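You operate a simulated robot arm through the tools that you are given. There is no shell and no other tool. Be economical: measure what you need, move in short steps, check, and stop when the job is done.

The job below is to be done with a simulated robot arm. You get a single attempt, and the scene is never put back.

Task
Take the white rag and leave it on the small blank plate. Then take the grey pad on the top of the short grey table and put it away on the top of the packing bench. Then fetch the cup and set it in the cs tray. Then take the small black mallet on the top of the short grey table and put it away on the shelf under the long green bench. Then put the small black gasket on the blank gasket. Then take the purple pad and put it on the shelf under the long green bench. Then put the bearing cap on the shelf under the long green bench away on the top of the steel table. Then open the intake grille. Keep to this order.

Only the result counts: the job must be done as asked and must still hold three seconds after the hand-in. Knocking over, shifting, dropping, spilling or breaking anything else fails it. A push-on lid holds only when it is set on centred and level and pressed home; a screw cap is set on level and turned clockwise until tight.

Robot
A 7-joint arm with a two-finger parallel gripper on a trunk, on a base that drives. Base frame: it is fixed to the floor where the robot stands at the start and does not move with it; the origin is under the middle of the robot, x ahead of it, y to its left, z up; the surface under the hand at the start is at about z = 800. Lengths are in mm, angles in rad, forces in N, time in s.
With the tool pointing down near the work surface it reaches from about 400 to 900 mm from the robot's upright axis, wherever it stands. Its first joint turns from -0.297 to 2.199 rad. Places, roughly: bearing cap (6x6x4 cm) [-1400, -5200, 400]; blank gasket (12x11x1 cm) [1400, -7700, 900]; cup (9x9x8 cm) [5100, -5100, 800]; grey pad (8x5x3 cm) [5200, -5000, 800]; intake grille [3900, 7100, 900]; purple pad (8x5x3 cm) [1600, -7800, 900]; shelf under the long green bench [-1400, -4700, 400]; small black gasket (9x6x3 cm) [4000, -7800, 900]; small black mallet (19x7x4 cm) [5100, -4700, 800]; small blank plate [500, 250, 750]; top of the packing bench [4000, -7700, 800]; top of the steel table [-1300, 800, 800]; tray (15x14 cm) [4960, -4260, 800]; white rag (9x7x3 cm) [700, 100, 800]. Payload 1.57 kg.
The tool frame sits at the grasp point between the pads (the TCP): z along the fingers, y along the line on which they close. The tips reach 30 mm beyond it. The gripper opens to 80 mm. The fingers are 17 mm wide and 12 mm thick; the gripper's body (40 by 82 mm) begins 80 mm behind the TCP.
Orientation is told as [roll, pitch, yaw] about the base's x, y, z axes, in that order, counted from this pose: with the fingers straight down and closing along the base's y, the tool's x points along the base's -x, its y along +y and its z along -z.

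Tools
- The arm moves only by the tool step_arm. Its argument "series" is a list that holds one entry, the list of rows, each a list of 7 numbers: the finger opening in mm, from 0 to 80, then the shift along the tool's x, y, z in units of 20 mm (1.0 is 20 mm), then the turn, a rotation vector about the tool's x, y, z in units of 4 degrees (1.0 is 4 degrees). In form: [[[hand, x, y, z, ax, ay, az], ...]]. A call has 1 to 12 rows; each row shifts and turns the commanded pose from where the row before left it, along the tool's axes as they then stand. A call with a number of a shift or a turn outside -1 to 1 is refused whole. A row lasts 0.2 s, in which the tool goes at most 50 mm and 0.15 rad; a call with a longer step from one row to the next is refused whole, and so is a gripper value outside its range. Where a pose cannot be reached the arm comes as near as it can. A force on the tool above 40 N (or 10 N above the force at the start of the call, whichever is more), or a blocked arm, ends the call early, and 0.2 s more pass. Each finger travels about 45 mm/s and halts on what it meets, pressing with about 23 N; the grip force reading is that of the motor and also rises with nothing between the fingers. The clock runs only during rows and for 0.2 s after the last one: add rows that do not move to give the fingers time. It gives the time, the measured TCP pose, the force on the tool (base axes), the opening and the grip force at its end, in the units of the frame above (readings bear some noise), with the torque about the TCP (base axes, N m) and any sound that the robot's microphone picked up.
- Cameras (640 x 400 px; columns grow to the right, rows downward): "scene" is now at [3.1, -190.4, 1206.9]; the picture's right is [0.43, -0.90, -0.00], its down [-0.23, -0.11, -0.97] and it looks along [0.87, 0.42, -0.26] (base axes); focal length 294 px, centre (320, 200). "wrist" rides on the gripper at [72, -7, -122] in the tool frame; the picture's right is [0.09, 1.00, 0.00], its down [-0.84, 0.08, -0.54] and it looks along [-0.54, 0.05, 0.84] (tool axes); focal length 238 px, centre (320, 200).
- snapshot(camera): a new picture of that camera. The clock stands still meanwhile.
- slide_trunk(by): slides the trunk up (or, below 0, down) by that many mm; the arm and the scene camera ride with it, the base frame stays. It gives what a move gives, with no picture.
- base_move(legs): drives the robot by 1 to 6 legs, each [ahead, left, turn to the left] in mm, mm and rad, along the robot's own axes; the way and the turn of a leg run together, so that a leg with both is an arc; at most 1500 mm and 3.142 rad a leg. The arm and the cameras ride along, it lands a little off, and it stops where it bumps. It gives what a move gives.
- pan_tilt(pan, tilt): turns the head with the scene camera to pan (to the left, within 1.902 rad either way) and tilt (down, from -0.506 to 1.204), counted from straight ahead of the robot. It gives what a move gives.
- pixel_to_xyz(camera, pixels): for up to 12 pixels [column, row] of the newest picture of that camera ("zoom" is the newest enlarged one), the place [x, y, z] in the base frame of the surface seen there, good to about 3 mm. The clock stands still meanwhile.
- inspect(camera, box): a new picture of the part [left, top, right, bottom] of that camera's present view, enlarged. The clock stands still meanwhile.
- close_job(): hands the job in; it is judged then, once.

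Keep the steps short. Do not move on a guess: measure, check each grasp and each placing, and mend mistakes. In all there are 145 turns and 188 pictures (those below and enlarged ones count). Leave the gripper open and the arm clear of the work at the hand-in unless told otherwise, and finish with a single line.

The tools are called as name(argument=value, ...) on one line, values as JSON. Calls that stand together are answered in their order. step_arm: Moves the arm, as the interface text tells. Its arguments: {"type":"object","properties":{"series":{"type":"array","items":{"type":"array","items":{"type":"array","items":{"type":"number"}}}}},"required":["series"]} The other tools are called the same way: slide_trunk (by) slides the trunk up or down; base_move (legs) drives the base; pan_tilt (pan, tilt) turns the head that bears the scene camera; snapshot (camera) takes a picture; pixel_to_xyz (camera, pixels) gives the place of the surface under pixels of a picture; inspect (camera, box) takes an enlarged picture of a part of a camera's view; close_job () hands the job in.

At the start:

```text
time_s: 0.0
ee_pos: [496.3, 322.6, 1019.2]
tool_rot: [0.001, -0.001, 0.0]
wrist_force: [-0.1, -0.2, 0.1]
moment: [0.0, -0.02, 0.0]
grip_width: 79.9
grip_force: 0.0
trunk travel left (down, up): [-550.0, 240.0]
robot x, y, heading: [-4.1, 1.1, -0.002]
head pan, tilt: [0.447, 0.262]
```

scene: 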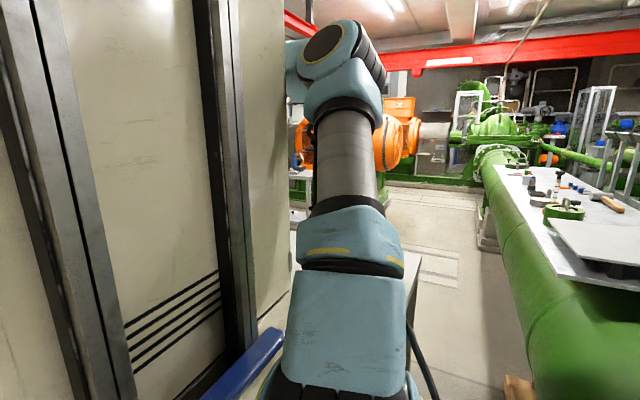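
wrist: 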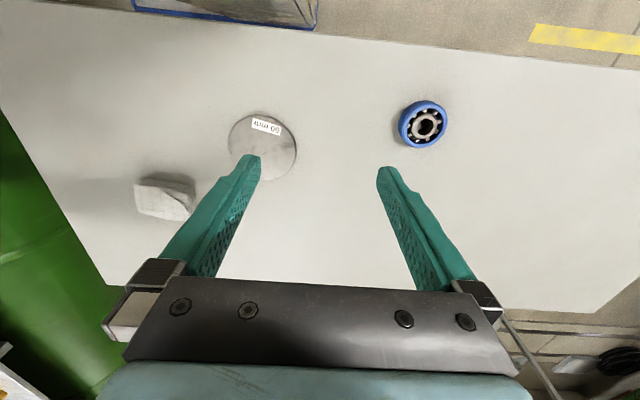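

I see in the wrist view a disc labelled "50 mm", a white lump on the left and a blue bearing. I'll measure them and look closer.

pixel_to_xyz(camera="wrist", pixels=[[165, 203], [140, 190], [190, 212], [188, 185], [262, 150], [240, 135], [293, 150], [262, 115], [262, 178], [350, 230], [422, 125]])

inspect(camera="wrist", box=[100, 80, 320, 240])

pan_tilt(pan=0.0, tilt=0.7)

snapshot(camera="scene")

```text
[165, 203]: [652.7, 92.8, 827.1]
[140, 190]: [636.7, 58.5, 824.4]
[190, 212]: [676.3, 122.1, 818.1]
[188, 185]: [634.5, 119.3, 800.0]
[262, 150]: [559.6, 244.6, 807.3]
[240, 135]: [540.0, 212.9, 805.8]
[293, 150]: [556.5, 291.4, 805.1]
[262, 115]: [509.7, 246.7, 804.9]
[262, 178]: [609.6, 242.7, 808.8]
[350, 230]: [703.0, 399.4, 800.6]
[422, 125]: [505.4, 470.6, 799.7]
```

```text
2.50 times, centred on (210, 160) of wrist
```

zoom: 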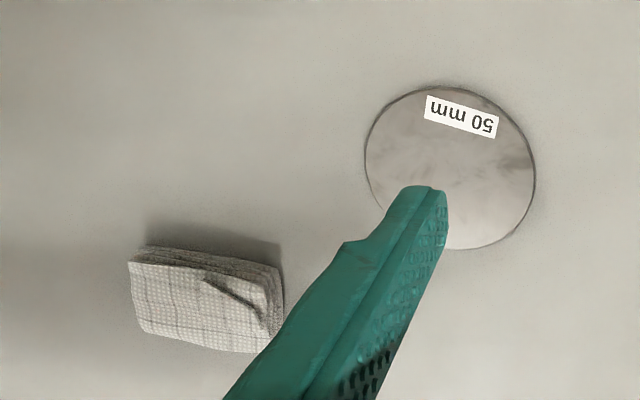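

```text
time_s: 0.9
ee_pos: [496.5, 322.9, 1018.1]
tool_rot: [0.001, 0.0, -0.001]
wrist_force: [0.4, 0.6, 0.3]
moment: [-0.01, -0.01, 0.02]
grip_width: 80.1
grip_force: 0.1
trunk travel left (down, up): [-550.0, 240.0]
robot x, y, heading: [0.5, -1.0, -0.003]
head pan, tilt: [0.0, 0.7]
```

```text
184 pictures are left
```

scene: 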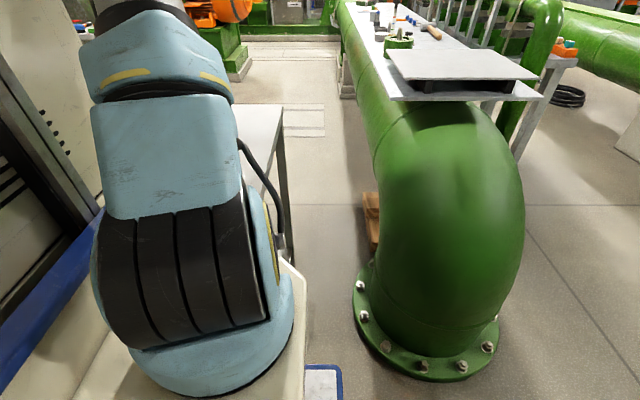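

A single disc (100 mm wide, tagged 50 mm) shows. Before choosing it I'll raise the hand for a wider view of the table, in case there is another plate.

step_arm(series=[[[80, 0.5, -1, -1, 0, 0, 0], [80, 0.5, -1, -1, 0, 0, 0], [80, 0.5, -1, -1, 0, 0, 0], [80, 0.5, -1, -1, 0, 0, 0], [80, 0.5, -1, -1, 0, 0, 0], [80, 0, -1, -1, 0, 0, 0]]])

snapshot(camera="wrist")

pan_tilt(pan=-0.3, tilt=0.3)

snapshot(camera="scene")

```text
time_s: 2.0
ee_pos: [495.6, 224.5, 1033.6]
tool_rot: [-0.04, 0.183, -0.052]
wrist_force: [-0.5, 0.6, 0.3]
moment: [-0.03, 0.0, 0.0]
grip_width: 80.1
grip_force: 0.1
trunk travel left (down, up): [-550.0, 240.0]
robot x, y, heading: [6.8, -1.8, 0.001]
head pan, tilt: [0.0, 0.7]
stopped in row 5: the arm was blocked; the commanded pose is now the measured one
```

```text
183 pictures are left
```

wrist: 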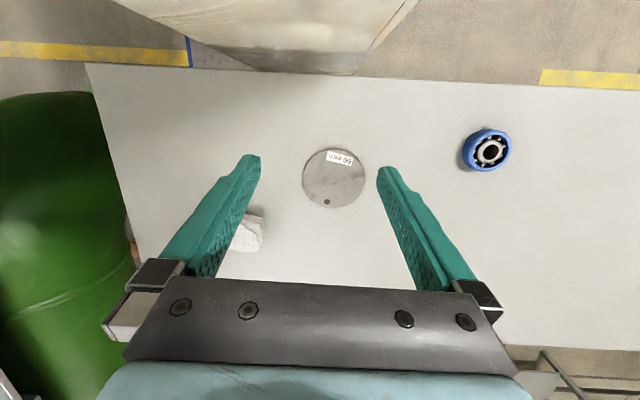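

```text
time_s: 2.9
ee_pos: [494.5, 223.5, 1032.9]
tool_rot: [-0.04, 0.179, -0.051]
wrist_force: [0.1, 0.3, -0.1]
moment: [-0.01, 0.02, -0.01]
grip_width: 80.0
grip_force: 0.0
trunk travel left (down, up): [-550.0, 240.0]
robot x, y, heading: [1.3, 3.5, 0.006]
head pan, tilt: [-0.3, 0.3]
```

```text
182 pictures are left
```

scene: 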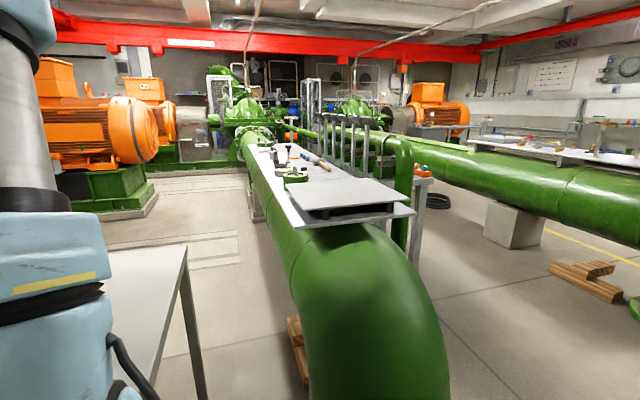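

Only one plate lies on the table, so that is the target. Straightening the hand and moving it above the rag at about (655, 92), z 920, for a close look.

step_arm(series=[[[80, 0, 0, 1, -0.19, -0.87, -0.25], [80, 0, 0, 1, -0.19, -0.87, -0.25], [80, 0, 0, 1, -0.19, -0.87, -0.25], [80, -0.9, -0.9, 0.4, 0, 0, 0], [80, -0.9, -0.9, 0.4, 0, 0, 0], [80, -0.9, -0.9, 0.4, 0, 0, 0], [80, -0.9, -0.9, 0.4, 0, 0, 0], [80, -0.9, -0.9, 0.4, 0, 0, 0], [80, -0.9, -0.9, 0.4, 0, 0, 0], [80, -0.9, -0.9, 0.4, 0, 0, 0]]])

snapshot(camera="wrist")

```text
time_s: 5.1
ee_pos: [603.3, 107.3, 931.3]
tool_rot: [0.008, -0.025, 0.022]
wrist_force: [-0.8, 0.2, 0.0]
moment: [-0.02, -0.03, 0.01]
grip_width: 80.1
grip_force: 0.1
trunk travel left (down, up): [-550.0, 240.0]
robot x, y, heading: [-2.9, 2.0, -0.002]
head pan, tilt: [-0.3, 0.3]
```

```text
181 pictures are left
```

wrist: 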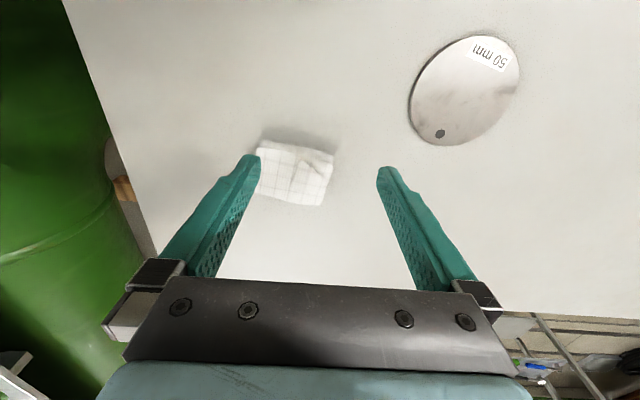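

The rag is at about (295,175). I'll measure its corners and centre.

pixel_to_xyz(camera="wrist", pixels=[[295, 172], [264, 148], [331, 158], [320, 203], [262, 190], [300, 155], [290, 198], [465, 85], [415, 110], [517, 75], [480, 37], [445, 140]])

```text
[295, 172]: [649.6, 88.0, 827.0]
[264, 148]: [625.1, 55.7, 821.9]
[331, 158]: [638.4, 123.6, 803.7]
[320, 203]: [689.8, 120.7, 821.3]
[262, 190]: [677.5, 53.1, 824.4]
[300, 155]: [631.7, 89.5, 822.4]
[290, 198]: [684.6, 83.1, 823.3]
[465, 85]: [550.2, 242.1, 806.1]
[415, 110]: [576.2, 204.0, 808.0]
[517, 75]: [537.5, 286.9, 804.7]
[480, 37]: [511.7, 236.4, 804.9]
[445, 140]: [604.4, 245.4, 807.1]
```

The rag is about 60 mm in x and 70 mm in y, centred near (659, 88). I'll centre on it and turn the hand about 84° so the fingers close along x.

step_arm(series=[[[80, -0.93, -0.32, 0, 0.04, 0.12, 0.1], [80, -0.93, -0.32, 0, 0.04, 0.12, 0.1], [80, -0.93, -0.32, 0, 0.04, 0.12, 0.1], [80, 0, 0, 0, 0, 0, -1], [80, 0, 0, 0, 0, 0, -1], [80, 0, 0, 0, 0, 0, -1], [80, 0, 0, 0, 0, 0, -1], [80, 0, 0, 0, 0, 0, -1], [80, 0, 0, 0, 0, 0, -1], [80, 0, 0, 0, 0, 0, -1], [80, 0, 0, 0, 0, 0, -1], [80, 0, 0, 0, 0, 0, -1]]])

step_arm(series=[[[80, 0, 0, 0, 0, 0, -1], [80, 0, 0, 0, 0, 0, -1], [80, 0, 0, 0, 0, 0, -1], [80, 0, 0, 0, 0, 0, -1], [80, 0, 0, 0, 0, 0, -1], [80, 0, 0, 0, 0, 0, -1], [80, 0, 0, 0, 0, 0, -1], [80, 0, 0, 0, 0, 0, -1], [80, 0, 0, 0, 0, 0, -1], [80, 0, 0, 0, 0, 0, -1], [80, 0, 0, 0, 0, 0, -1], [80, 0, 0, 0, 0, 0, -1]]])

snapshot(camera="wrist")

```text
time_s: 7.7
ee_pos: [657.7, 87.5, 931.2]
tool_rot: [0.0, 0.0, 0.631]
wrist_force: [-0.8, 0.1, -0.6]
moment: [0.02, 0.01, 0.02]
grip_width: 80.0
grip_force: 0.0
trunk travel left (down, up): [-550.0, 240.0]
robot x, y, heading: [2.4, 0.6, 0.0]
head pan, tilt: [-0.3, 0.3]
```

```text
time_s: 10.3
ee_pos: [659.8, 87.2, 930.7]
tool_rot: [0.001, 0.002, 1.467]
wrist_force: [-0.4, 0.0, -0.3]
moment: [0.02, -0.02, 0.0]
grip_width: 79.8
grip_force: 0.1
trunk travel left (down, up): [-550.0, 240.0]
robot x, y, heading: [0.8, -0.0, -0.0]
head pan, tilt: [-0.3, 0.3]
```

```text
180 pictures are left
```

wrist: 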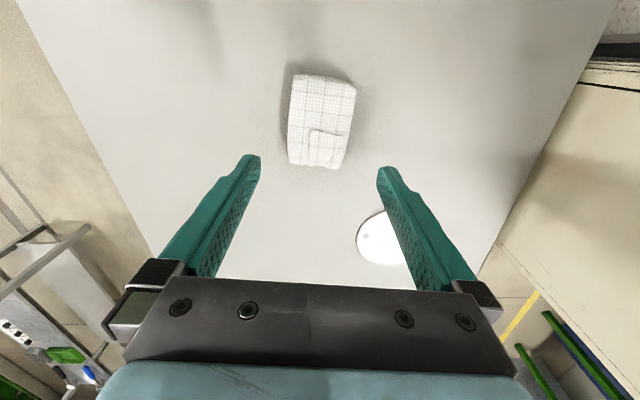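

The view is clean now; measuring the rag's corners again at (293,78), (354,86), (338,168), (290,160).

pixel_to_xyz(camera="wrist", pixels=[[296, 80], [352, 88], [336, 165], [292, 158], [322, 122], [294, 120], [343, 125]])

```text
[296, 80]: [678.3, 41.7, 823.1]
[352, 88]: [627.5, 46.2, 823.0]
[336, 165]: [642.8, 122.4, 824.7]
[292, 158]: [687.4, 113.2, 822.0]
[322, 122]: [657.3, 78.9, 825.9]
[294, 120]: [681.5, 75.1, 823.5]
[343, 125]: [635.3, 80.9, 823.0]
```

Rag centre (659, 81), top 825. I'll go 6 mm toward −y and down to TCP z ≈ 835 (tips at 805), then close.

step_arm(series=[[[80, 0.3, 0, 0.95, 0, 0, 0.3], [80, 0, 0, 0.95, 0, 0, 0.3], [80, 0, 0, 0.95, 0, 0, 0], [80, 0, 0, 0.95, 0, 0, 0], [80, 0, 0, 0.95, 0, 0, 0], [80, 0, 0, 0, 0, 0, 0], [0, 0, 0, 0, 0, 0, 0], [0, 0, 0, 0, 0, 0, 0], [0, 0, 0, 0, 0, 0, 0], [0, 0, 0, 0, 0, 0, 0], [0, 0, 0, 0, 0, 0, 0]]])

step_arm(series=[[[0, 0, 0, -1, 0, 0, 0], [0, 0, 0, -1, 0, 0, 0], [0, 0, 0, -1, 0, 0, 0], [0, 0, 0, 0, 0, 0, 0]]])

snapshot(camera="wrist")

```text
time_s: 12.7
ee_pos: [658.9, 82.7, 836.9]
tool_rot: [0.003, 0.003, 1.425]
wrist_force: [0.0, 0.4, -0.1]
moment: [0.01, -0.02, 0.0]
grip_width: 63.8
grip_force: 22.9
trunk travel left (down, up): [-550.0, 240.0]
robot x, y, heading: [-5.3, 2.1, 0.002]
head pan, tilt: [-0.3, 0.3]
```

```text
time_s: 13.7
ee_pos: [660.8, 83.3, 897.8]
tool_rot: [0.0, 0.0, 1.424]
wrist_force: [-0.2, 1.1, -0.6]
moment: [0.01, 0.01, -0.01]
grip_width: 63.9
grip_force: 22.9
trunk travel left (down, up): [-550.0, 240.0]
robot x, y, heading: [1.1, -2.0, -0.002]
head pan, tilt: [-0.3, 0.3]
```

```text
179 pictures are left
```

wrist: 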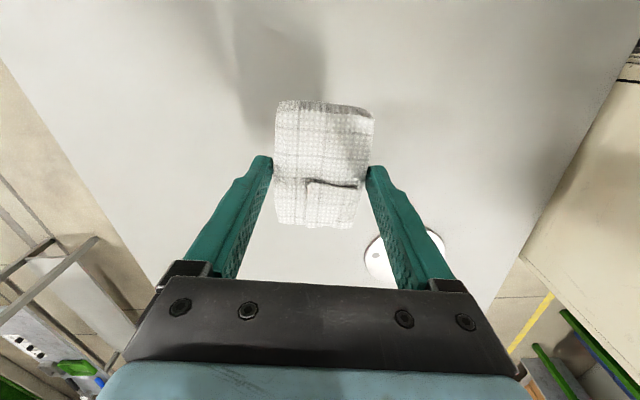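

The rag is held (64 mm, 23 N). Carrying it over the plate centre (559, 244) at this height.

step_arm(series=[[[0, -0.909, 0.772, 0, 0, 0, 0], [0, -0.909, 0.772, 0, 0, 0, 0], [0, -0.909, 0.772, 0, 0, 0, 0], [0, -0.909, 0.772, 0, 0, 0, 0], [0, -0.909, 0.772, 0, 0, 0, 0], [0, -0.909, 0.772, 0, 0, 0, 0], [0, -0.909, 0.772, 0, 0, 0, 0], [0, -0.909, 0.772, 0, 0, 0, 0], [0, 0, 0, 0, 0, 0, 0]]])

snapshot(camera="wrist")

```text
time_s: 15.7
ee_pos: [558.9, 243.3, 896.5]
tool_rot: [0.0, 0.002, 1.426]
wrist_force: [0.7, 0.1, 0.7]
moment: [0.02, -0.01, -0.04]
grip_width: 63.9
grip_force: 23.3
trunk travel left (down, up): [-550.0, 240.0]
robot x, y, heading: [1.1, -1.6, 0.001]
head pan, tilt: [-0.3, 0.3]
```

```text
178 pictures are left
```

wrist: 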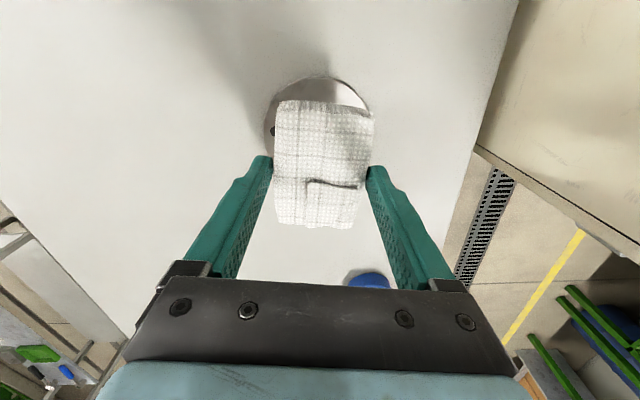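

Centred over the plate. Lowering 52 mm to about 844, then opening and lifting.

step_arm(series=[[[0, 0, 0, 0.87, 0, 0, 0], [0, 0, 0, 0.87, 0, 0, 0], [0, 0, 0, 0.87, 0, 0, 0], [0, 0, 0, 0, 0, 0, 0], [80, 0, 0, 0, 0, 0, 0], [80, 0, 0, 0, 0, 0, 0], [80, 0, 0, 0, 0, 0, 0], [80, 0, 0, -0.5, 0, 0, 0], [80, 0, 0, -1, 0, 0, 0], [80, 0, 0, -1, 0, 0, 0], [80, 0, 0, -1, 0, 0, 0]]])

snapshot(camera="wrist")

```text
time_s: 18.1
ee_pos: [559.3, 244.1, 915.2]
tool_rot: [0.003, 0.002, 1.425]
wrist_force: [0.5, 0.7, -0.7]
moment: [0.01, 0.04, -0.02]
grip_width: 80.0
grip_force: 0.1
trunk travel left (down, up): [-550.0, 240.0]
robot x, y, heading: [1.5, 1.6, 0.001]
head pan, tilt: [-0.3, 0.3]
```

```text
177 pictures are left
```

wrist: 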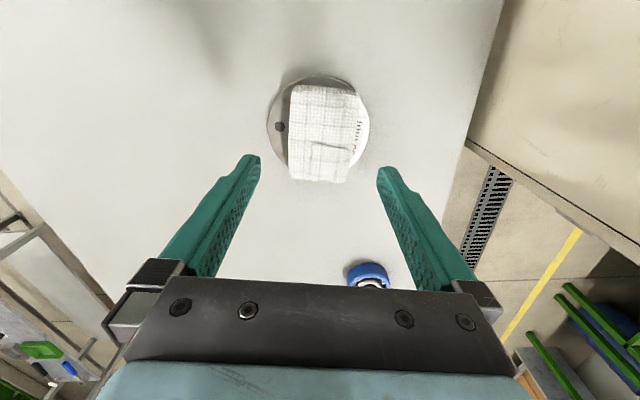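

The rag rests on the plate. Next I raise the trunk for clearance and look around to plan the drive to the short grey table.

slide_trunk(by=150)

pan_tilt(pan=-1.0, tilt=0.25)

snapshot(camera="scene")

pan_tilt(pan=-1.9, tilt=0.35)

snapshot(camera="scene")

pan_tilt(pan=1.7, tilt=0.35)

snapshot(camera="scene")

```text
time_s: 19.8
ee_pos: [559.7, 245.0, 1066.2]
tool_rot: [0.001, 0.001, 1.423]
wrist_force: [-0.6, -0.3, 0.1]
moment: [0.02, -0.01, 0.01]
grip_width: 79.7
grip_force: 0.0
trunk travel left (down, up): [-700.0, 90.0]
robot x, y, heading: [2.0, -3.6, 0.003]
head pan, tilt: [-0.3, 0.3]
```

```text
time_s: 20.9
ee_pos: [558.0, 244.6, 1064.9]
tool_rot: [0.003, 0.002, 1.423]
wrist_force: [-0.2, 0.2, 0.4]
moment: [-0.01, -0.01, 0.0]
grip_width: 80.0
grip_force: 0.0
trunk travel left (down, up): [-700.0, 90.0]
robot x, y, heading: [0.0, -1.8, 0.002]
head pan, tilt: [-1.0, 0.25]
```

```text
176 pictures are left
```

scene: 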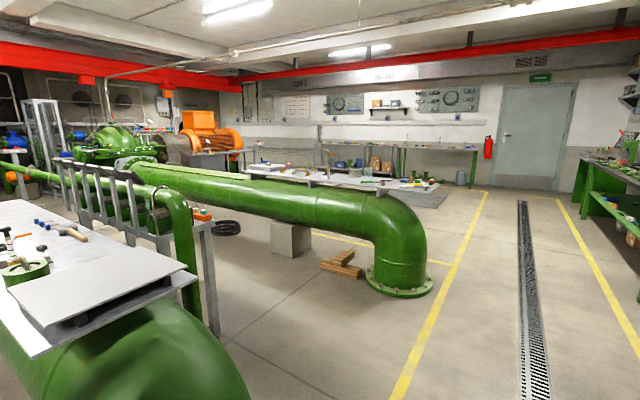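

```text
time_s: 22.1
ee_pos: [559.7, 244.6, 1064.1]
tool_rot: [0.001, 0.001, 1.425]
wrist_force: [0.7, -0.7, 0.2]
moment: [0.01, -0.02, 0.03]
grip_width: 80.1
grip_force: 0.1
trunk travel left (down, up): [-700.0, 90.0]
robot x, y, heading: [-0.7, -2.3, -0.001]
head pan, tilt: [-1.901, 0.351]
```

```text
175 pictures are left
```

scene: 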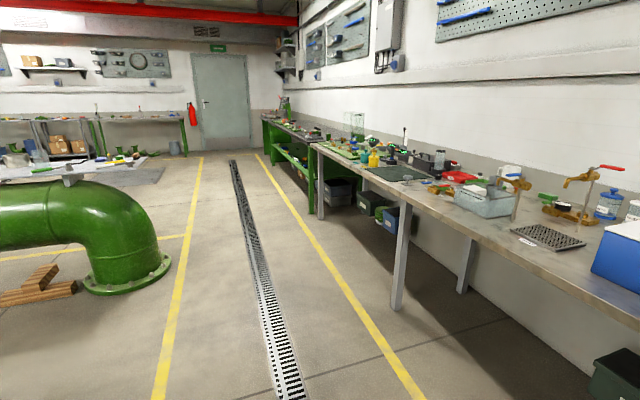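

```text
time_s: 25.1
ee_pos: [559.9, 243.6, 1064.9]
tool_rot: [0.0, 0.001, 1.424]
wrist_force: [-1.0, -0.1, -0.9]
moment: [-0.01, 0.04, 0.01]
grip_width: 80.1
grip_force: 0.0
trunk travel left (down, up): [-700.0, 90.0]
robot x, y, heading: [3.1, 2.1, 0.003]
head pan, tilt: [1.7, 0.351]
```

```text
174 pictures are left
```

scene: 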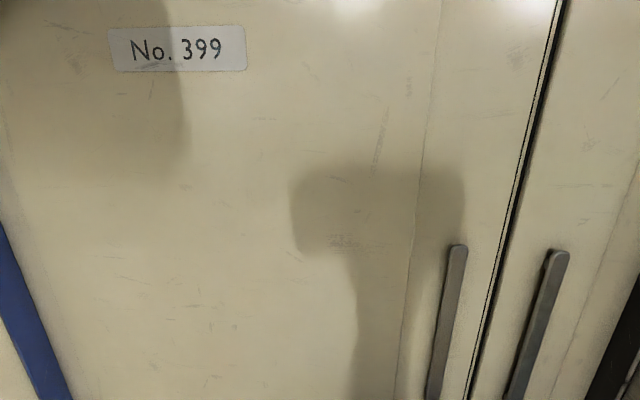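

The aisle runs behind me toward −y. Looking again at pan −1.0 and −1.4 to measure the obstacles.

pan_tilt(pan=-1.0, tilt=0.2)

snapshot(camera="scene")

pixel_to_xyz(camera="scene", pixels=[[400, 315], [430, 295], [325, 285], [420, 230], [300, 190], [440, 200], [525, 215], [465, 190], [215, 155], [300, 130], [590, 170], [210, 320]])

inspect(camera="scene", box=[160, 80, 480, 280])

```text
time_s: 27.5
ee_pos: [559.2, 244.2, 1064.8]
tool_rot: [0.003, 0.002, 1.424]
wrist_force: [-0.8, 0.1, 0.1]
moment: [-0.03, -0.04, -0.03]
grip_width: 79.7
grip_force: 0.0
trunk travel left (down, up): [-700.0, 90.0]
robot x, y, heading: [3.0, 5.3, 0.005]
head pan, tilt: [-1.0, 0.201]
```

```text
173 pictures are left
```

scene: 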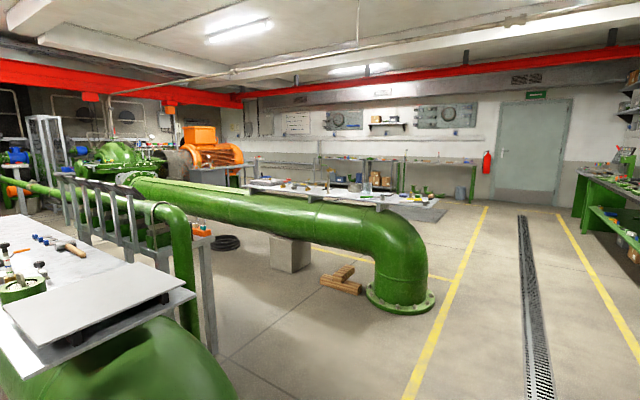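

```text
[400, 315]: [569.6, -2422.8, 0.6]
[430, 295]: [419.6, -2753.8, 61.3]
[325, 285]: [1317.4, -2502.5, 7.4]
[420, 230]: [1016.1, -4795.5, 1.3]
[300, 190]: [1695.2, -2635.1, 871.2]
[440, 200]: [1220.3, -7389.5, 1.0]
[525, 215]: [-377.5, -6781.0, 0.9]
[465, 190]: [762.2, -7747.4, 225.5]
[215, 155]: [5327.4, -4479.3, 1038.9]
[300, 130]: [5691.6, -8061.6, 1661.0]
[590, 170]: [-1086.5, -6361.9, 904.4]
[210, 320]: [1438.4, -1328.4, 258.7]
```

```text
2.00 times, centred on (320, 180) of scene
```

zoom: 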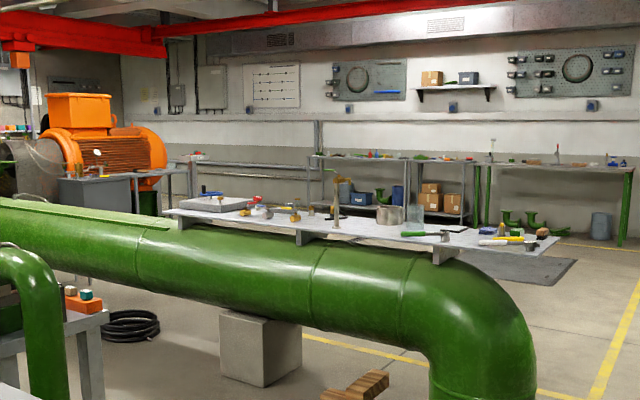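

Measuring the aisle behind me before backing up.

pan_tilt(pan=-1.9, tilt=0.35)

snapshot(camera="scene")

pixel_to_xyz(camera="scene", pixels=[[165, 380], [420, 390], [395, 305], [640, 315], [450, 215], [315, 215], [310, 145], [277, 170], [275, 340], [380, 178], [230, 165], [240, 230]])

```text
time_s: 28.7
ee_pos: [558.9, 244.3, 1065.2]
tool_rot: [0.001, 0.003, 1.425]
wrist_force: [-0.3, 0.3, 0.2]
moment: [0.01, 0.0, 0.02]
grip_width: 80.0
grip_force: 0.1
trunk travel left (down, up): [-700.0, 90.0]
robot x, y, heading: [-2.0, 0.5, -0.003]
head pan, tilt: [-1.901, 0.351]
```

```text
171 pictures are left
```

scene: 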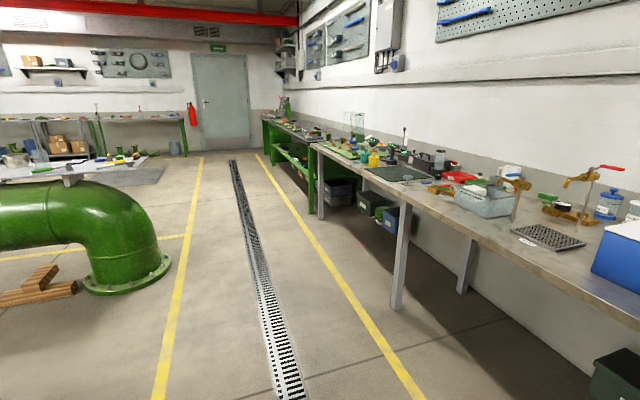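

```text
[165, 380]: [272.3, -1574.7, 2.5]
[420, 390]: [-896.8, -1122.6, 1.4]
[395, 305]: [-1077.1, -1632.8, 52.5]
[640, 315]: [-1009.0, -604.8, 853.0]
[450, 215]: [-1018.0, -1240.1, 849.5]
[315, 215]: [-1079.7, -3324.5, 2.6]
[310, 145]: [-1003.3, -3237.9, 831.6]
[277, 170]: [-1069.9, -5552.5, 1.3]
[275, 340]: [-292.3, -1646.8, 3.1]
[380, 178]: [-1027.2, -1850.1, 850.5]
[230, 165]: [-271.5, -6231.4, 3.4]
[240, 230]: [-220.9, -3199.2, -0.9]
```

The aisle is clear between x ≈ −1000 and +270. Backing up 350, turning right 90°, driving down the aisle to y ≈ −5600, then turning to face +x.

base_move(legs=[[-350, 0, 0], [0, 0, -1.571], [1500, 0, 0], [1500, 0, 0], [1500, 0, 0], [1100, 0, 0]])

base_move(legs=[[0, 0, 1.571]])

pan_tilt(pan=0.0, tilt=0.2)

snapshot(camera="scene")

```text
time_s: 61.1
ee_pos: [-352.8, -6172.9, 1065.6]
tool_rot: [0.001, 0.003, -0.211]
wrist_force: [-0.2, 0.4, -0.1]
moment: [0.01, 0.01, 0.01]
grip_width: 79.9
grip_force: 0.2
trunk travel left (down, up): [-700.0, 90.0]
robot x, y, heading: [-561.0, -5600.8, -1.638]
head pan, tilt: [-1.901, 0.351]
```

```text
time_s: 63.6
ee_pos: [-18.3, -5873.1, 1065.3]
tool_rot: [0.002, 0.0, 0.494]
wrist_force: [1.0, 0.7, 0.2]
moment: [0.01, -0.02, 0.03]
grip_width: 79.8
grip_force: 0.1
trunk travel left (down, up): [-700.0, 90.0]
robot x, y, heading: [-546.9, -5574.5, -0.929]
head pan, tilt: [-1.901, 0.351]
stopped in leg 1: the robot was blocked; the commanded pose is now the measured one
```

```text
time_s: 65.5
ee_pos: [-18.4, -5873.6, 1065.4]
tool_rot: [0.001, 0.0, 0.494]
wrist_force: [0.4, 0.5, -0.2]
moment: [-0.02, -0.02, -0.04]
grip_width: 80.1
grip_force: 0.0
trunk travel left (down, up): [-700.0, 90.0]
robot x, y, heading: [-549.5, -5571.6, -0.931]
head pan, tilt: [0.0, 0.201]
```

```text
170 pictures are left
```

scene: 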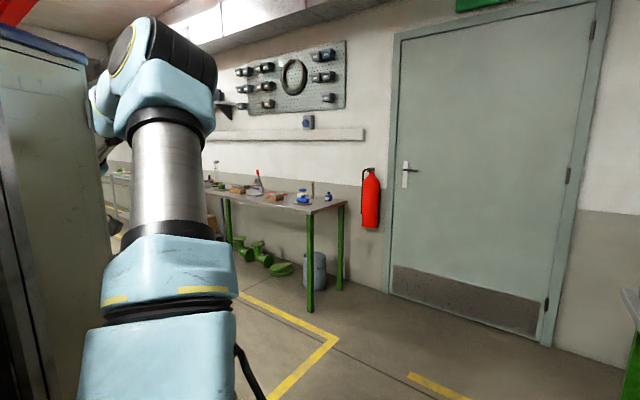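

The turn was blocked at heading −0.93. Looking around for what I touched.

pan_tilt(pan=1.2, tilt=0.3)

snapshot(camera="scene")

pixel_to_xyz(camera="scene", pixels=[[100, 200], [300, 200], [500, 200], [100, 350], [300, 350], [500, 350]])

pan_tilt(pan=-1.5, tilt=0.7)

snapshot(camera="scene")

pixel_to_xyz(camera="scene", pixels=[[100, 200], [300, 200], [500, 200], [100, 350], [300, 350], [500, 350]])

```text
time_s: 66.9
ee_pos: [-19.8, -5874.5, 1065.5]
tool_rot: [0.0, -0.001, 0.493]
wrist_force: [0.9, -0.1, 0.3]
moment: [-0.01, 0.01, 0.0]
grip_width: 80.1
grip_force: 0.1
trunk travel left (down, up): [-700.0, 90.0]
robot x, y, heading: [-548.2, -5574.2, -0.93]
head pan, tilt: [1.201, 0.3]
```

```text
169 pictures are left
```

scene: 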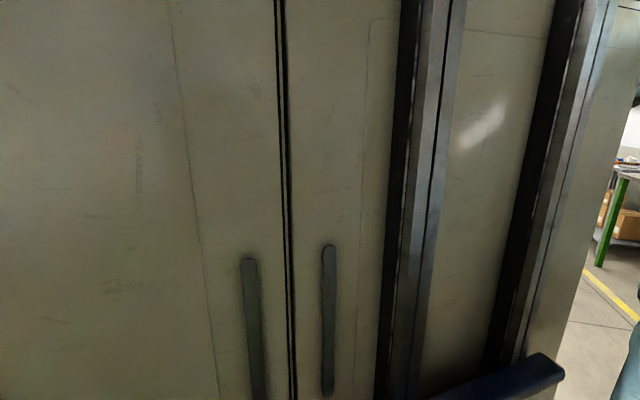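

```text
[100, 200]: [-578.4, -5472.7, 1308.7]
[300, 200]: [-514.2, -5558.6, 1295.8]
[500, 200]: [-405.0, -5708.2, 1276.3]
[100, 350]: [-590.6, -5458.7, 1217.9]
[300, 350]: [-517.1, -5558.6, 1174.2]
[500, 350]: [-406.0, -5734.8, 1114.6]
```

```text
time_s: 69.3
ee_pos: [-18.1, -5874.1, 1065.7]
tool_rot: [0.002, 0.0, 0.494]
wrist_force: [0.4, 0.0, 0.4]
moment: [-0.03, -0.03, -0.03]
grip_width: 80.0
grip_force: 0.1
trunk travel left (down, up): [-700.0, 90.0]
robot x, y, heading: [-546.5, -5568.6, -0.934]
head pan, tilt: [-1.499, 0.7]
```

```text
168 pictures are left
```

scene: 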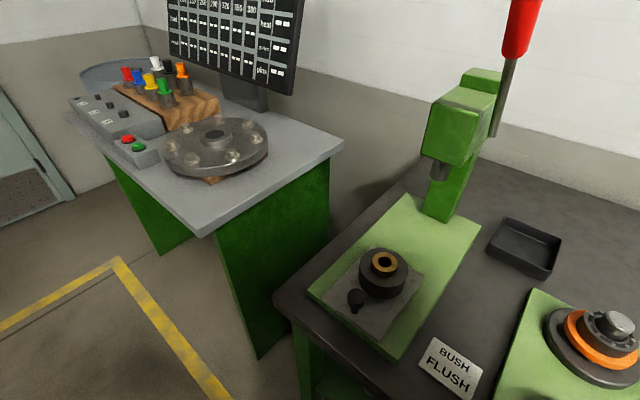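

```text
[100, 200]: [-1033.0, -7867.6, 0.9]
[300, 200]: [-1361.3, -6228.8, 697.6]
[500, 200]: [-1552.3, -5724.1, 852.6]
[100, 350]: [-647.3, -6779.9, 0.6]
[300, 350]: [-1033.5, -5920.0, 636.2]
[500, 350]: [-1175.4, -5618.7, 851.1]
```

The "cabinet" is the robot's own column; my rear corner met the green bench's edge. Shifting about 300 mm away toward +x, then completing the turn and looking.

base_move(legs=[[80, 300, 0], [0, 0, 0.93], [1400, 0, 0]])

pan_tilt(pan=-0.35, tilt=0.2)

snapshot(camera="scene")

pan_tilt(pan=0.6, tilt=0.2)

snapshot(camera="scene")

```text
time_s: 80.4
ee_pos: [1705.9, -5205.8, 1064.7]
tool_rot: [0.003, 0.0, 1.432]
wrist_force: [0.0, -0.1, 0.9]
moment: [0.03, -0.01, 0.0]
grip_width: 80.1
grip_force: 0.0
trunk travel left (down, up): [-700.0, 90.0]
robot x, y, heading: [1145.4, -5457.1, 0.006]
head pan, tilt: [-1.499, 0.7]
```

```text
time_s: 81.7
ee_pos: [1705.4, -5205.8, 1065.9]
tool_rot: [0.002, 0.001, 1.432]
wrist_force: [-0.1, -0.5, -0.9]
moment: [0.01, 0.01, -0.01]
grip_width: 80.0
grip_force: 0.1
trunk travel left (down, up): [-700.0, 90.0]
robot x, y, heading: [1147.8, -5457.3, 0.01]
head pan, tilt: [-0.351, 0.201]
```

```text
167 pictures are left
```

scene: 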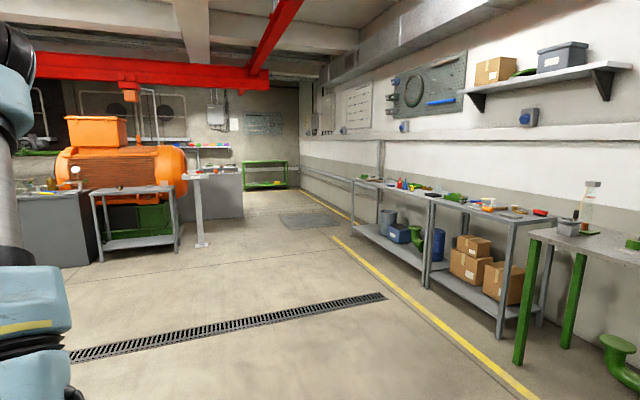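

```text
time_s: 83.0
ee_pos: [1705.8, -5207.1, 1065.5]
tool_rot: [0.003, 0.001, 1.432]
wrist_force: [-0.6, -0.1, -0.4]
moment: [-0.01, -0.01, -0.03]
grip_width: 80.0
grip_force: 0.0
trunk travel left (down, up): [-700.0, 90.0]
robot x, y, heading: [1149.0, -5453.0, 0.003]
head pan, tilt: [0.6, 0.201]
```

```text
166 pictures are left
```

scene: 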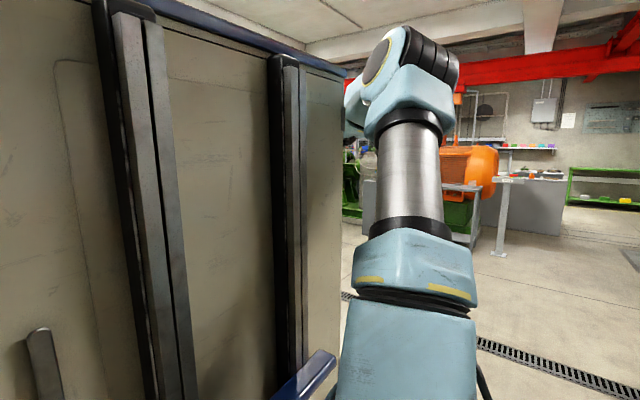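

Open floor ahead; the tables near the orange motor look like the target. Measuring and enlarging them.

pan_tilt(pan=-0.3, tilt=0.1)

inspect(camera="scene", box=[20, 90, 260, 240])

pixel_to_xyz(camera="scene", pixels=[[60, 150], [125, 158], [165, 152], [200, 144], [200, 205], [100, 230], [185, 220], [60, 200], [215, 180], [240, 215]])

```text
time_s: 84.2
ee_pos: [1704.9, -5206.5, 1065.7]
tool_rot: [0.003, 0.001, 1.433]
wrist_force: [0.0, 0.3, -0.7]
moment: [-0.02, -0.02, -0.03]
grip_width: 79.6
grip_force: 0.1
trunk travel left (down, up): [-700.0, 90.0]
robot x, y, heading: [1149.9, -5458.0, 0.007]
head pan, tilt: [-0.3, 0.099]
```

```text
2.67 times, centred on (140, 165) of scene
```

zoom: 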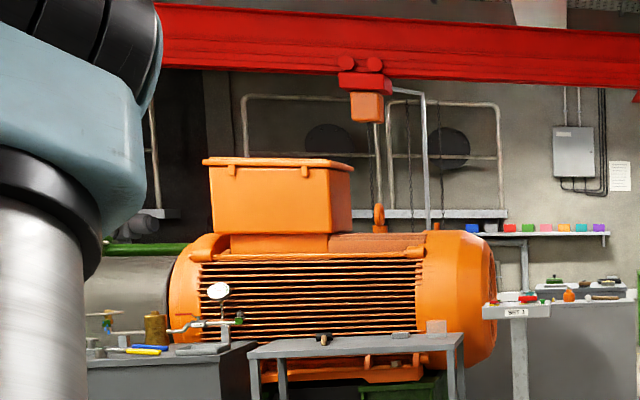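

```text
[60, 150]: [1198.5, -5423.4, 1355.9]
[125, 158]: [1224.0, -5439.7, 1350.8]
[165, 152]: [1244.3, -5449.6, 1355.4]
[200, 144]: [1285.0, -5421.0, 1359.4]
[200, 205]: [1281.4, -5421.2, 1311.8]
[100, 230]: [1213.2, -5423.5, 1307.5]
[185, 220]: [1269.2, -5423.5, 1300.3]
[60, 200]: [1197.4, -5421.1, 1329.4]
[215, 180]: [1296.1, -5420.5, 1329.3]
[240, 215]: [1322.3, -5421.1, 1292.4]
```

pixel_to_xyz(camera="zoom", pixels=[[258, 352], [455, 342], [325, 338], [400, 335], [436, 326], [460, 390], [160, 352], [240, 352], [520, 310], [520, 380], [340, 362]])

```text
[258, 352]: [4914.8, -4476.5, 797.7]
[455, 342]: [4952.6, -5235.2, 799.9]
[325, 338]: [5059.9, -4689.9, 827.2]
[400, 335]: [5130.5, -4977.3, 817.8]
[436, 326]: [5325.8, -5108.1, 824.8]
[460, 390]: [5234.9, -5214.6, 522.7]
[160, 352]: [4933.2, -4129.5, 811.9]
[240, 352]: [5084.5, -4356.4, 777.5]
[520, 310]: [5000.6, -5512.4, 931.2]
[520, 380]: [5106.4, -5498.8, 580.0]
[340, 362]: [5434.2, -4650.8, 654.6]
```

The short grey table: front edge x ≈ 4880–4915, y −4470…−5240, top z 800; pad near (5130,−4977), mallet near (5060,−4690). Driving to about (4400, −5050).

base_move(legs=[[1400, 0, 0], [1400, 200, 0], [430, 190, -0.007]])

pan_tilt(pan=0.1, tilt=0.6)

snapshot(camera="scene")

snapshot(camera="wrist")

```text
time_s: 100.3
ee_pos: [4988.8, -4917.5, 1065.4]
tool_rot: [0.002, -0.001, 1.375]
wrist_force: [-0.7, 0.1, -0.2]
moment: [0.02, -0.01, 0.02]
grip_width: 80.0
grip_force: 0.0
trunk travel left (down, up): [-700.0, 90.0]
robot x, y, heading: [4421.4, -5131.1, -0.049]
head pan, tilt: [-0.3, 0.099]
```

```text
time_s: 101.2
ee_pos: [4988.6, -4917.8, 1065.9]
tool_rot: [0.003, 0.002, 1.375]
wrist_force: [0.0, 0.2, 0.0]
moment: [0.0, -0.01, -0.03]
grip_width: 79.9
grip_force: 0.0
trunk travel left (down, up): [-700.0, 90.0]
robot x, y, heading: [4417.1, -5132.3, -0.049]
head pan, tilt: [0.099, 0.6]
```

```text
164 pictures are left
```

scene: 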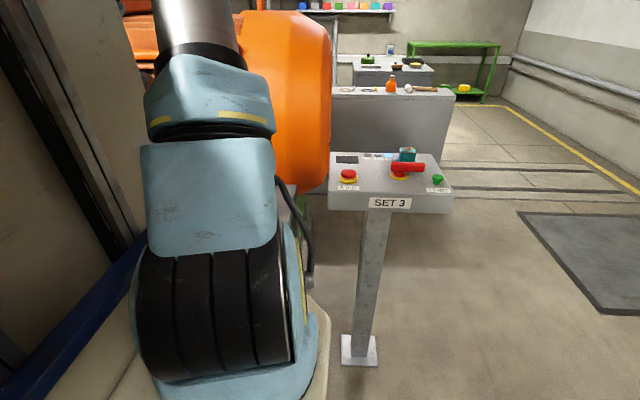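

```text
163 pictures are left
```

wrist: 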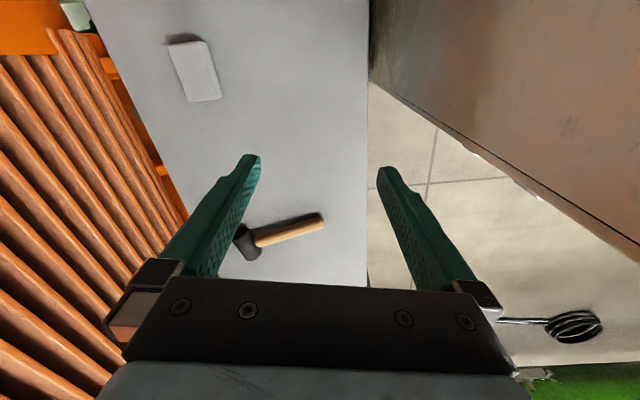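

The pad shows at (195,70), the mallet at (275,235), the cup's rim at (75,12). Measuring.

pixel_to_xyz(camera="wrist", pixels=[[195, 70], [172, 47], [203, 42], [219, 98], [190, 100], [248, 240], [320, 220], [285, 232], [237, 230], [255, 255], [75, 12], [366, 150]])

inspect(camera="wrist", box=[40, 0, 360, 200])

```text
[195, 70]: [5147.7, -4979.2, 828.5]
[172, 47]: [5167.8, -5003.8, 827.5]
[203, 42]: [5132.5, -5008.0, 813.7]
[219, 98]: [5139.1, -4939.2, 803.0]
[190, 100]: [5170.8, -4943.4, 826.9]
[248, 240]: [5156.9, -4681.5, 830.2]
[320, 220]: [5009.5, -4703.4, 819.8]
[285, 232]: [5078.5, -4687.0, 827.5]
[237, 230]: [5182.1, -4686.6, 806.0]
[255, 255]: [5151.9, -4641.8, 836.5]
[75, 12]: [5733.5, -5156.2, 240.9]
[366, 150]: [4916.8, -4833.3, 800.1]
```

```text
2.00 times, centred on (200, 100) of wrist
```

zoom: 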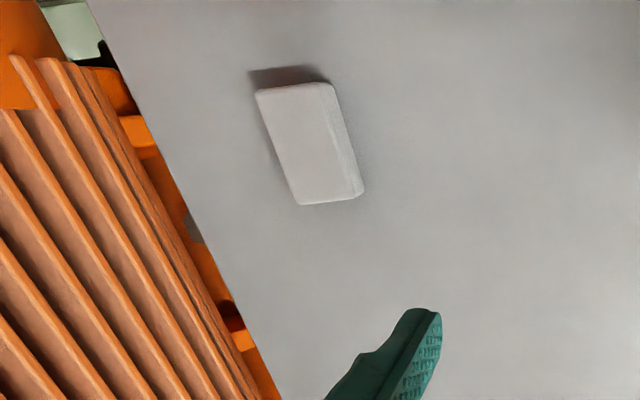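

Pad centre about (5150, −4975), top 828. Lowering the trunk 150 and moving the hand above the pad.

step_arm(series=[[[80, 0.136, -0.939, 0, 0, 0, 0], [80, 0.136, -0.939, 0, 0, 0, 0], [80, 0.136, -0.939, 0, 0, 0, 0], [80, 0.136, -0.939, 0, 0, 0, 0], [80, 0.136, -0.939, 0, 0, 0, 0], [80, 0.136, -0.939, 0, 0, 0, 0], [80, 0.136, -0.939, 0, 0, 0, 0], [80, 0.136, -0.939, 0, 0, 0, 0], [80, 0.136, -0.939, 0, 0, 0, 0]]])

slide_trunk(by=-140)

snapshot(camera="wrist")

```text
time_s: 103.2
ee_pos: [5150.0, -4974.9, 1064.9]
tool_rot: [0.003, -0.001, 1.375]
wrist_force: [-0.6, 0.7, -0.5]
moment: [-0.01, -0.03, 0.0]
grip_width: 80.0
grip_force: 0.1
trunk travel left (down, up): [-700.0, 90.0]
robot x, y, heading: [4423.4, -5136.4, -0.052]
head pan, tilt: [0.099, 0.6]
```

```text
time_s: 104.9
ee_pos: [5148.4, -4975.0, 926.2]
tool_rot: [0.002, 0.0, 1.375]
wrist_force: [0.1, -0.5, 0.6]
moment: [-0.04, 0.02, 0.0]
grip_width: 79.8
grip_force: 0.2
trunk travel left (down, up): [-560.0, 230.0]
robot x, y, heading: [4416.5, -5134.6, -0.052]
head pan, tilt: [0.099, 0.6]
```

```text
161 pictures are left
```

wrist: 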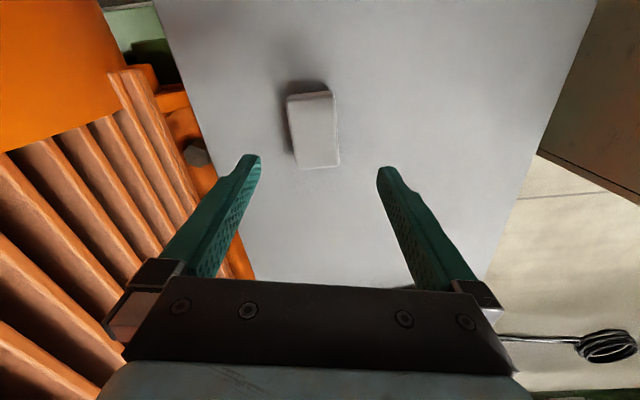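

pixel_to_xyz(camera="wrist", pixels=[[290, 97], [331, 94], [338, 163], [298, 166], [312, 130]])

```text
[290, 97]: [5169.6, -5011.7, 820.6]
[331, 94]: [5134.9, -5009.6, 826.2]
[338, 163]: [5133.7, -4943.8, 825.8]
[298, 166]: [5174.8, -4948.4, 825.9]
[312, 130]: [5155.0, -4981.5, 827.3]
```

Pad centre (5153, −4978). Aligning slightly, descending to 836, closing and lifting 60.

step_arm(series=[[[80, 0.1, -0.22, 0.9, 0, 0, -0.8], [80, 0, 0, 0.9, 0, 0, -0.8], [80, 0, 0, 0.9, 0, 0, 0], [80, 0, 0, 0.9, 0, 0, 0], [80, 0, 0, 0.9, 0, 0, 0], [80, 0, 0, 0, 0, 0, 0], [0, 0, 0, 0, 0, 0, 0], [0, 0, 0, 0, 0, 0, 0], [0, 0, 0, 0, 0, 0, 0], [0, 0, 0, 0, 0, 0, 0], [0, 0, 0, 0, 0, 0, 0]]])

step_arm(series=[[[0, 0, 0, -1, 0, 0, 0], [0, 0, 0, -1, 0, 0, 0], [0, 0, 0, -1, 0, 0, 0], [0, 0, 0, -1, 0, 0, 0]]])

snapshot(camera="wrist")

```text
time_s: 107.3
ee_pos: [5153.0, -4977.8, 836.0]
tool_rot: [0.001, 0.001, 1.487]
wrist_force: [-0.1, 0.2, -0.3]
moment: [-0.02, -0.02, 0.0]
grip_width: 44.7
grip_force: 23.1
trunk travel left (down, up): [-560.0, 230.0]
robot x, y, heading: [4419.4, -5136.8, -0.052]
head pan, tilt: [0.099, 0.6]
```

```text
time_s: 108.3
ee_pos: [5153.0, -4977.4, 914.8]
tool_rot: [0.002, -0.001, 1.489]
wrist_force: [0.0, -0.2, 0.2]
moment: [-0.01, 0.04, -0.04]
grip_width: 44.8
grip_force: 22.9
trunk travel left (down, up): [-560.0, 230.0]
robot x, y, heading: [4417.3, -5132.5, -0.049]
head pan, tilt: [0.099, 0.6]
```

```text
160 pictures are left
```

wrist: 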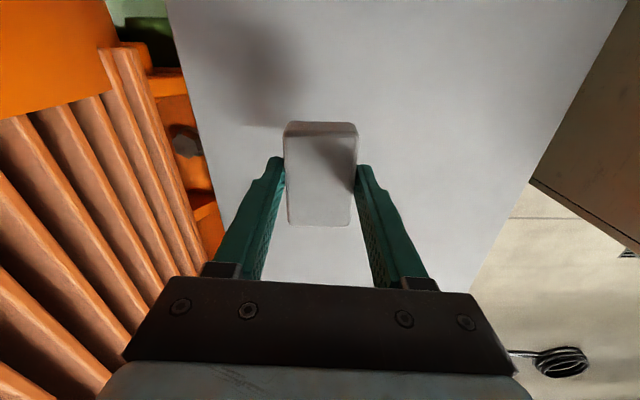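

The pad is held (45 mm). Raising the trunk, backing off and turning to the right toward the packing bench to see it.

slide_trunk(by=150)

base_move(legs=[[-550, 0, 0], [0, 0, -1.52], [500, 0, 0]])

pan_tilt(pan=0.0, tilt=0.35)

snapshot(camera="scene")

```text
time_s: 110.1
ee_pos: [5151.4, -4979.1, 1065.7]
tool_rot: [0.004, 0.0, 1.487]
wrist_force: [0.1, 0.7, -0.7]
moment: [0.01, 0.03, -0.02]
grip_width: 44.7
grip_force: 22.5
trunk travel left (down, up): [-710.0, 80.0]
robot x, y, heading: [4417.2, -5134.9, -0.05]
head pan, tilt: [0.099, 0.6]
```

```text
time_s: 119.5
ee_pos: [4087.0, -6321.7, 1063.8]
tool_rot: [0.003, -0.001, -0.01]
wrist_force: [0.0, -0.1, 0.2]
moment: [0.03, 0.03, 0.0]
grip_width: 44.1
grip_force: 23.5
trunk travel left (down, up): [-710.0, 80.0]
robot x, y, heading: [3875.9, -5605.7, -1.549]
head pan, tilt: [0.099, 0.6]
```

```text
time_s: 120.2
ee_pos: [4085.5, -6322.7, 1064.1]
tool_rot: [0.001, 0.001, -0.009]
wrist_force: [0.3, 0.3, -0.9]
moment: [0.04, 0.01, 0.02]
grip_width: 43.9
grip_force: 23.1
trunk travel left (down, up): [-710.0, 80.0]
robot x, y, heading: [3869.6, -5604.1, -1.544]
head pan, tilt: [0.0, 0.351]
```

```text
159 pictures are left
```

scene: 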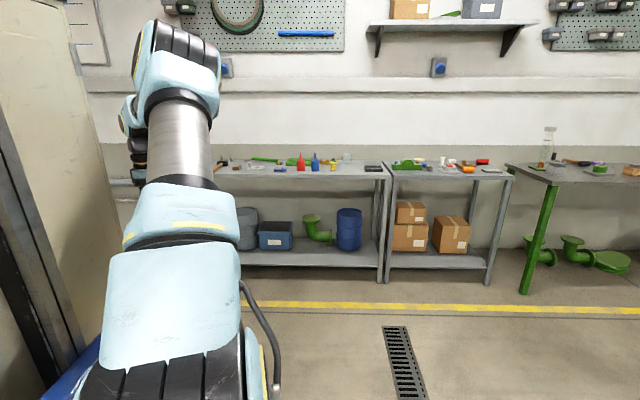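

Enlarging the bench tops and measuring their edges.

inspect(camera="scene", box=[200, 130, 520, 290])

pixel_to_xyz(camera="scene", pixels=[[240, 172], [383, 176], [392, 176], [508, 178], [373, 168], [340, 170], [250, 160], [405, 165], [485, 161], [300, 165]])

```text
2.00 times, centred on (360, 210) of scene
```

zoom: 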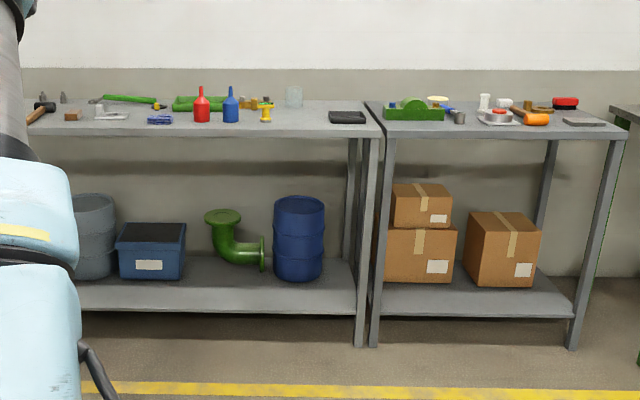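

```text
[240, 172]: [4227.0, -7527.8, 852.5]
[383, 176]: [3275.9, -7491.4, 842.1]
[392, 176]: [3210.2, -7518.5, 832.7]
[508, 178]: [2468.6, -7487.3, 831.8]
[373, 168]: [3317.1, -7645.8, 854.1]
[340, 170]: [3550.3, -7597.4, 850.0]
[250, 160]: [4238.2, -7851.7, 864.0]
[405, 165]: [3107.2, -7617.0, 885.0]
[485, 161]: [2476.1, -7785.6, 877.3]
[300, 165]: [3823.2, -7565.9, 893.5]
```

The left-hand bench (x 3260–4700, top z ≈ 850) is the packing bench; there is a free spot around (3530, −7590). Driving so that it comes within reach.

base_move(legs=[[1000, -565, -0.025], [300, 0, 0]])

snapshot(camera="wrist")

pan_tilt(pan=0.1, tilt=0.6)

snapshot(camera="scene")

```text
time_s: 127.7
ee_pos: [3487.3, -7621.4, 1064.9]
tool_rot: [0.001, 0.001, -0.054]
wrist_force: [-0.3, -1.1, -0.5]
moment: [-0.01, 0.04, -0.01]
grip_width: 43.5
grip_force: 23.4
trunk travel left (down, up): [-710.0, 80.0]
robot x, y, heading: [3311.1, -6890.9, -1.587]
head pan, tilt: [0.0, 0.351]
```

```text
157 pictures are left
```

wrist: 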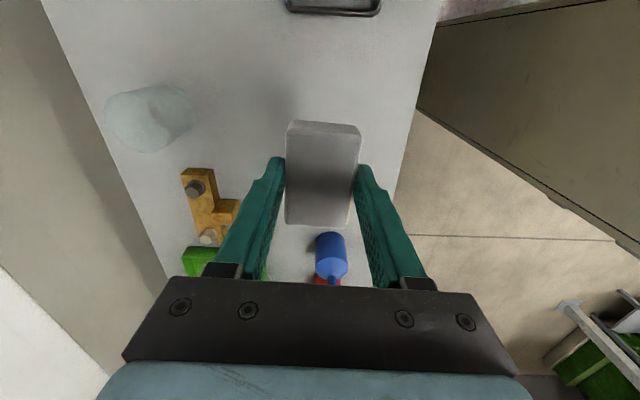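

```text
time_s: 128.4
ee_pos: [3486.8, -7620.1, 1063.9]
tool_rot: [0.001, -0.001, -0.054]
wrist_force: [-0.3, -0.7, 0.3]
moment: [0.01, 0.01, -0.03]
grip_width: 43.8
grip_force: 22.8
trunk travel left (down, up): [-710.0, 80.0]
robot x, y, heading: [3309.5, -6893.4, -1.589]
head pan, tilt: [0.099, 0.6]
```

```text
156 pictures are left
```

scene: 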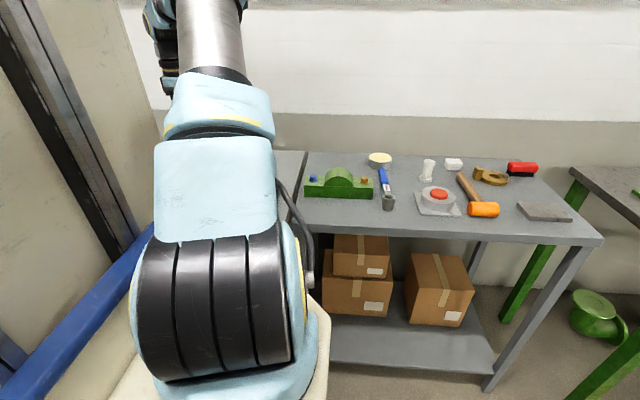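

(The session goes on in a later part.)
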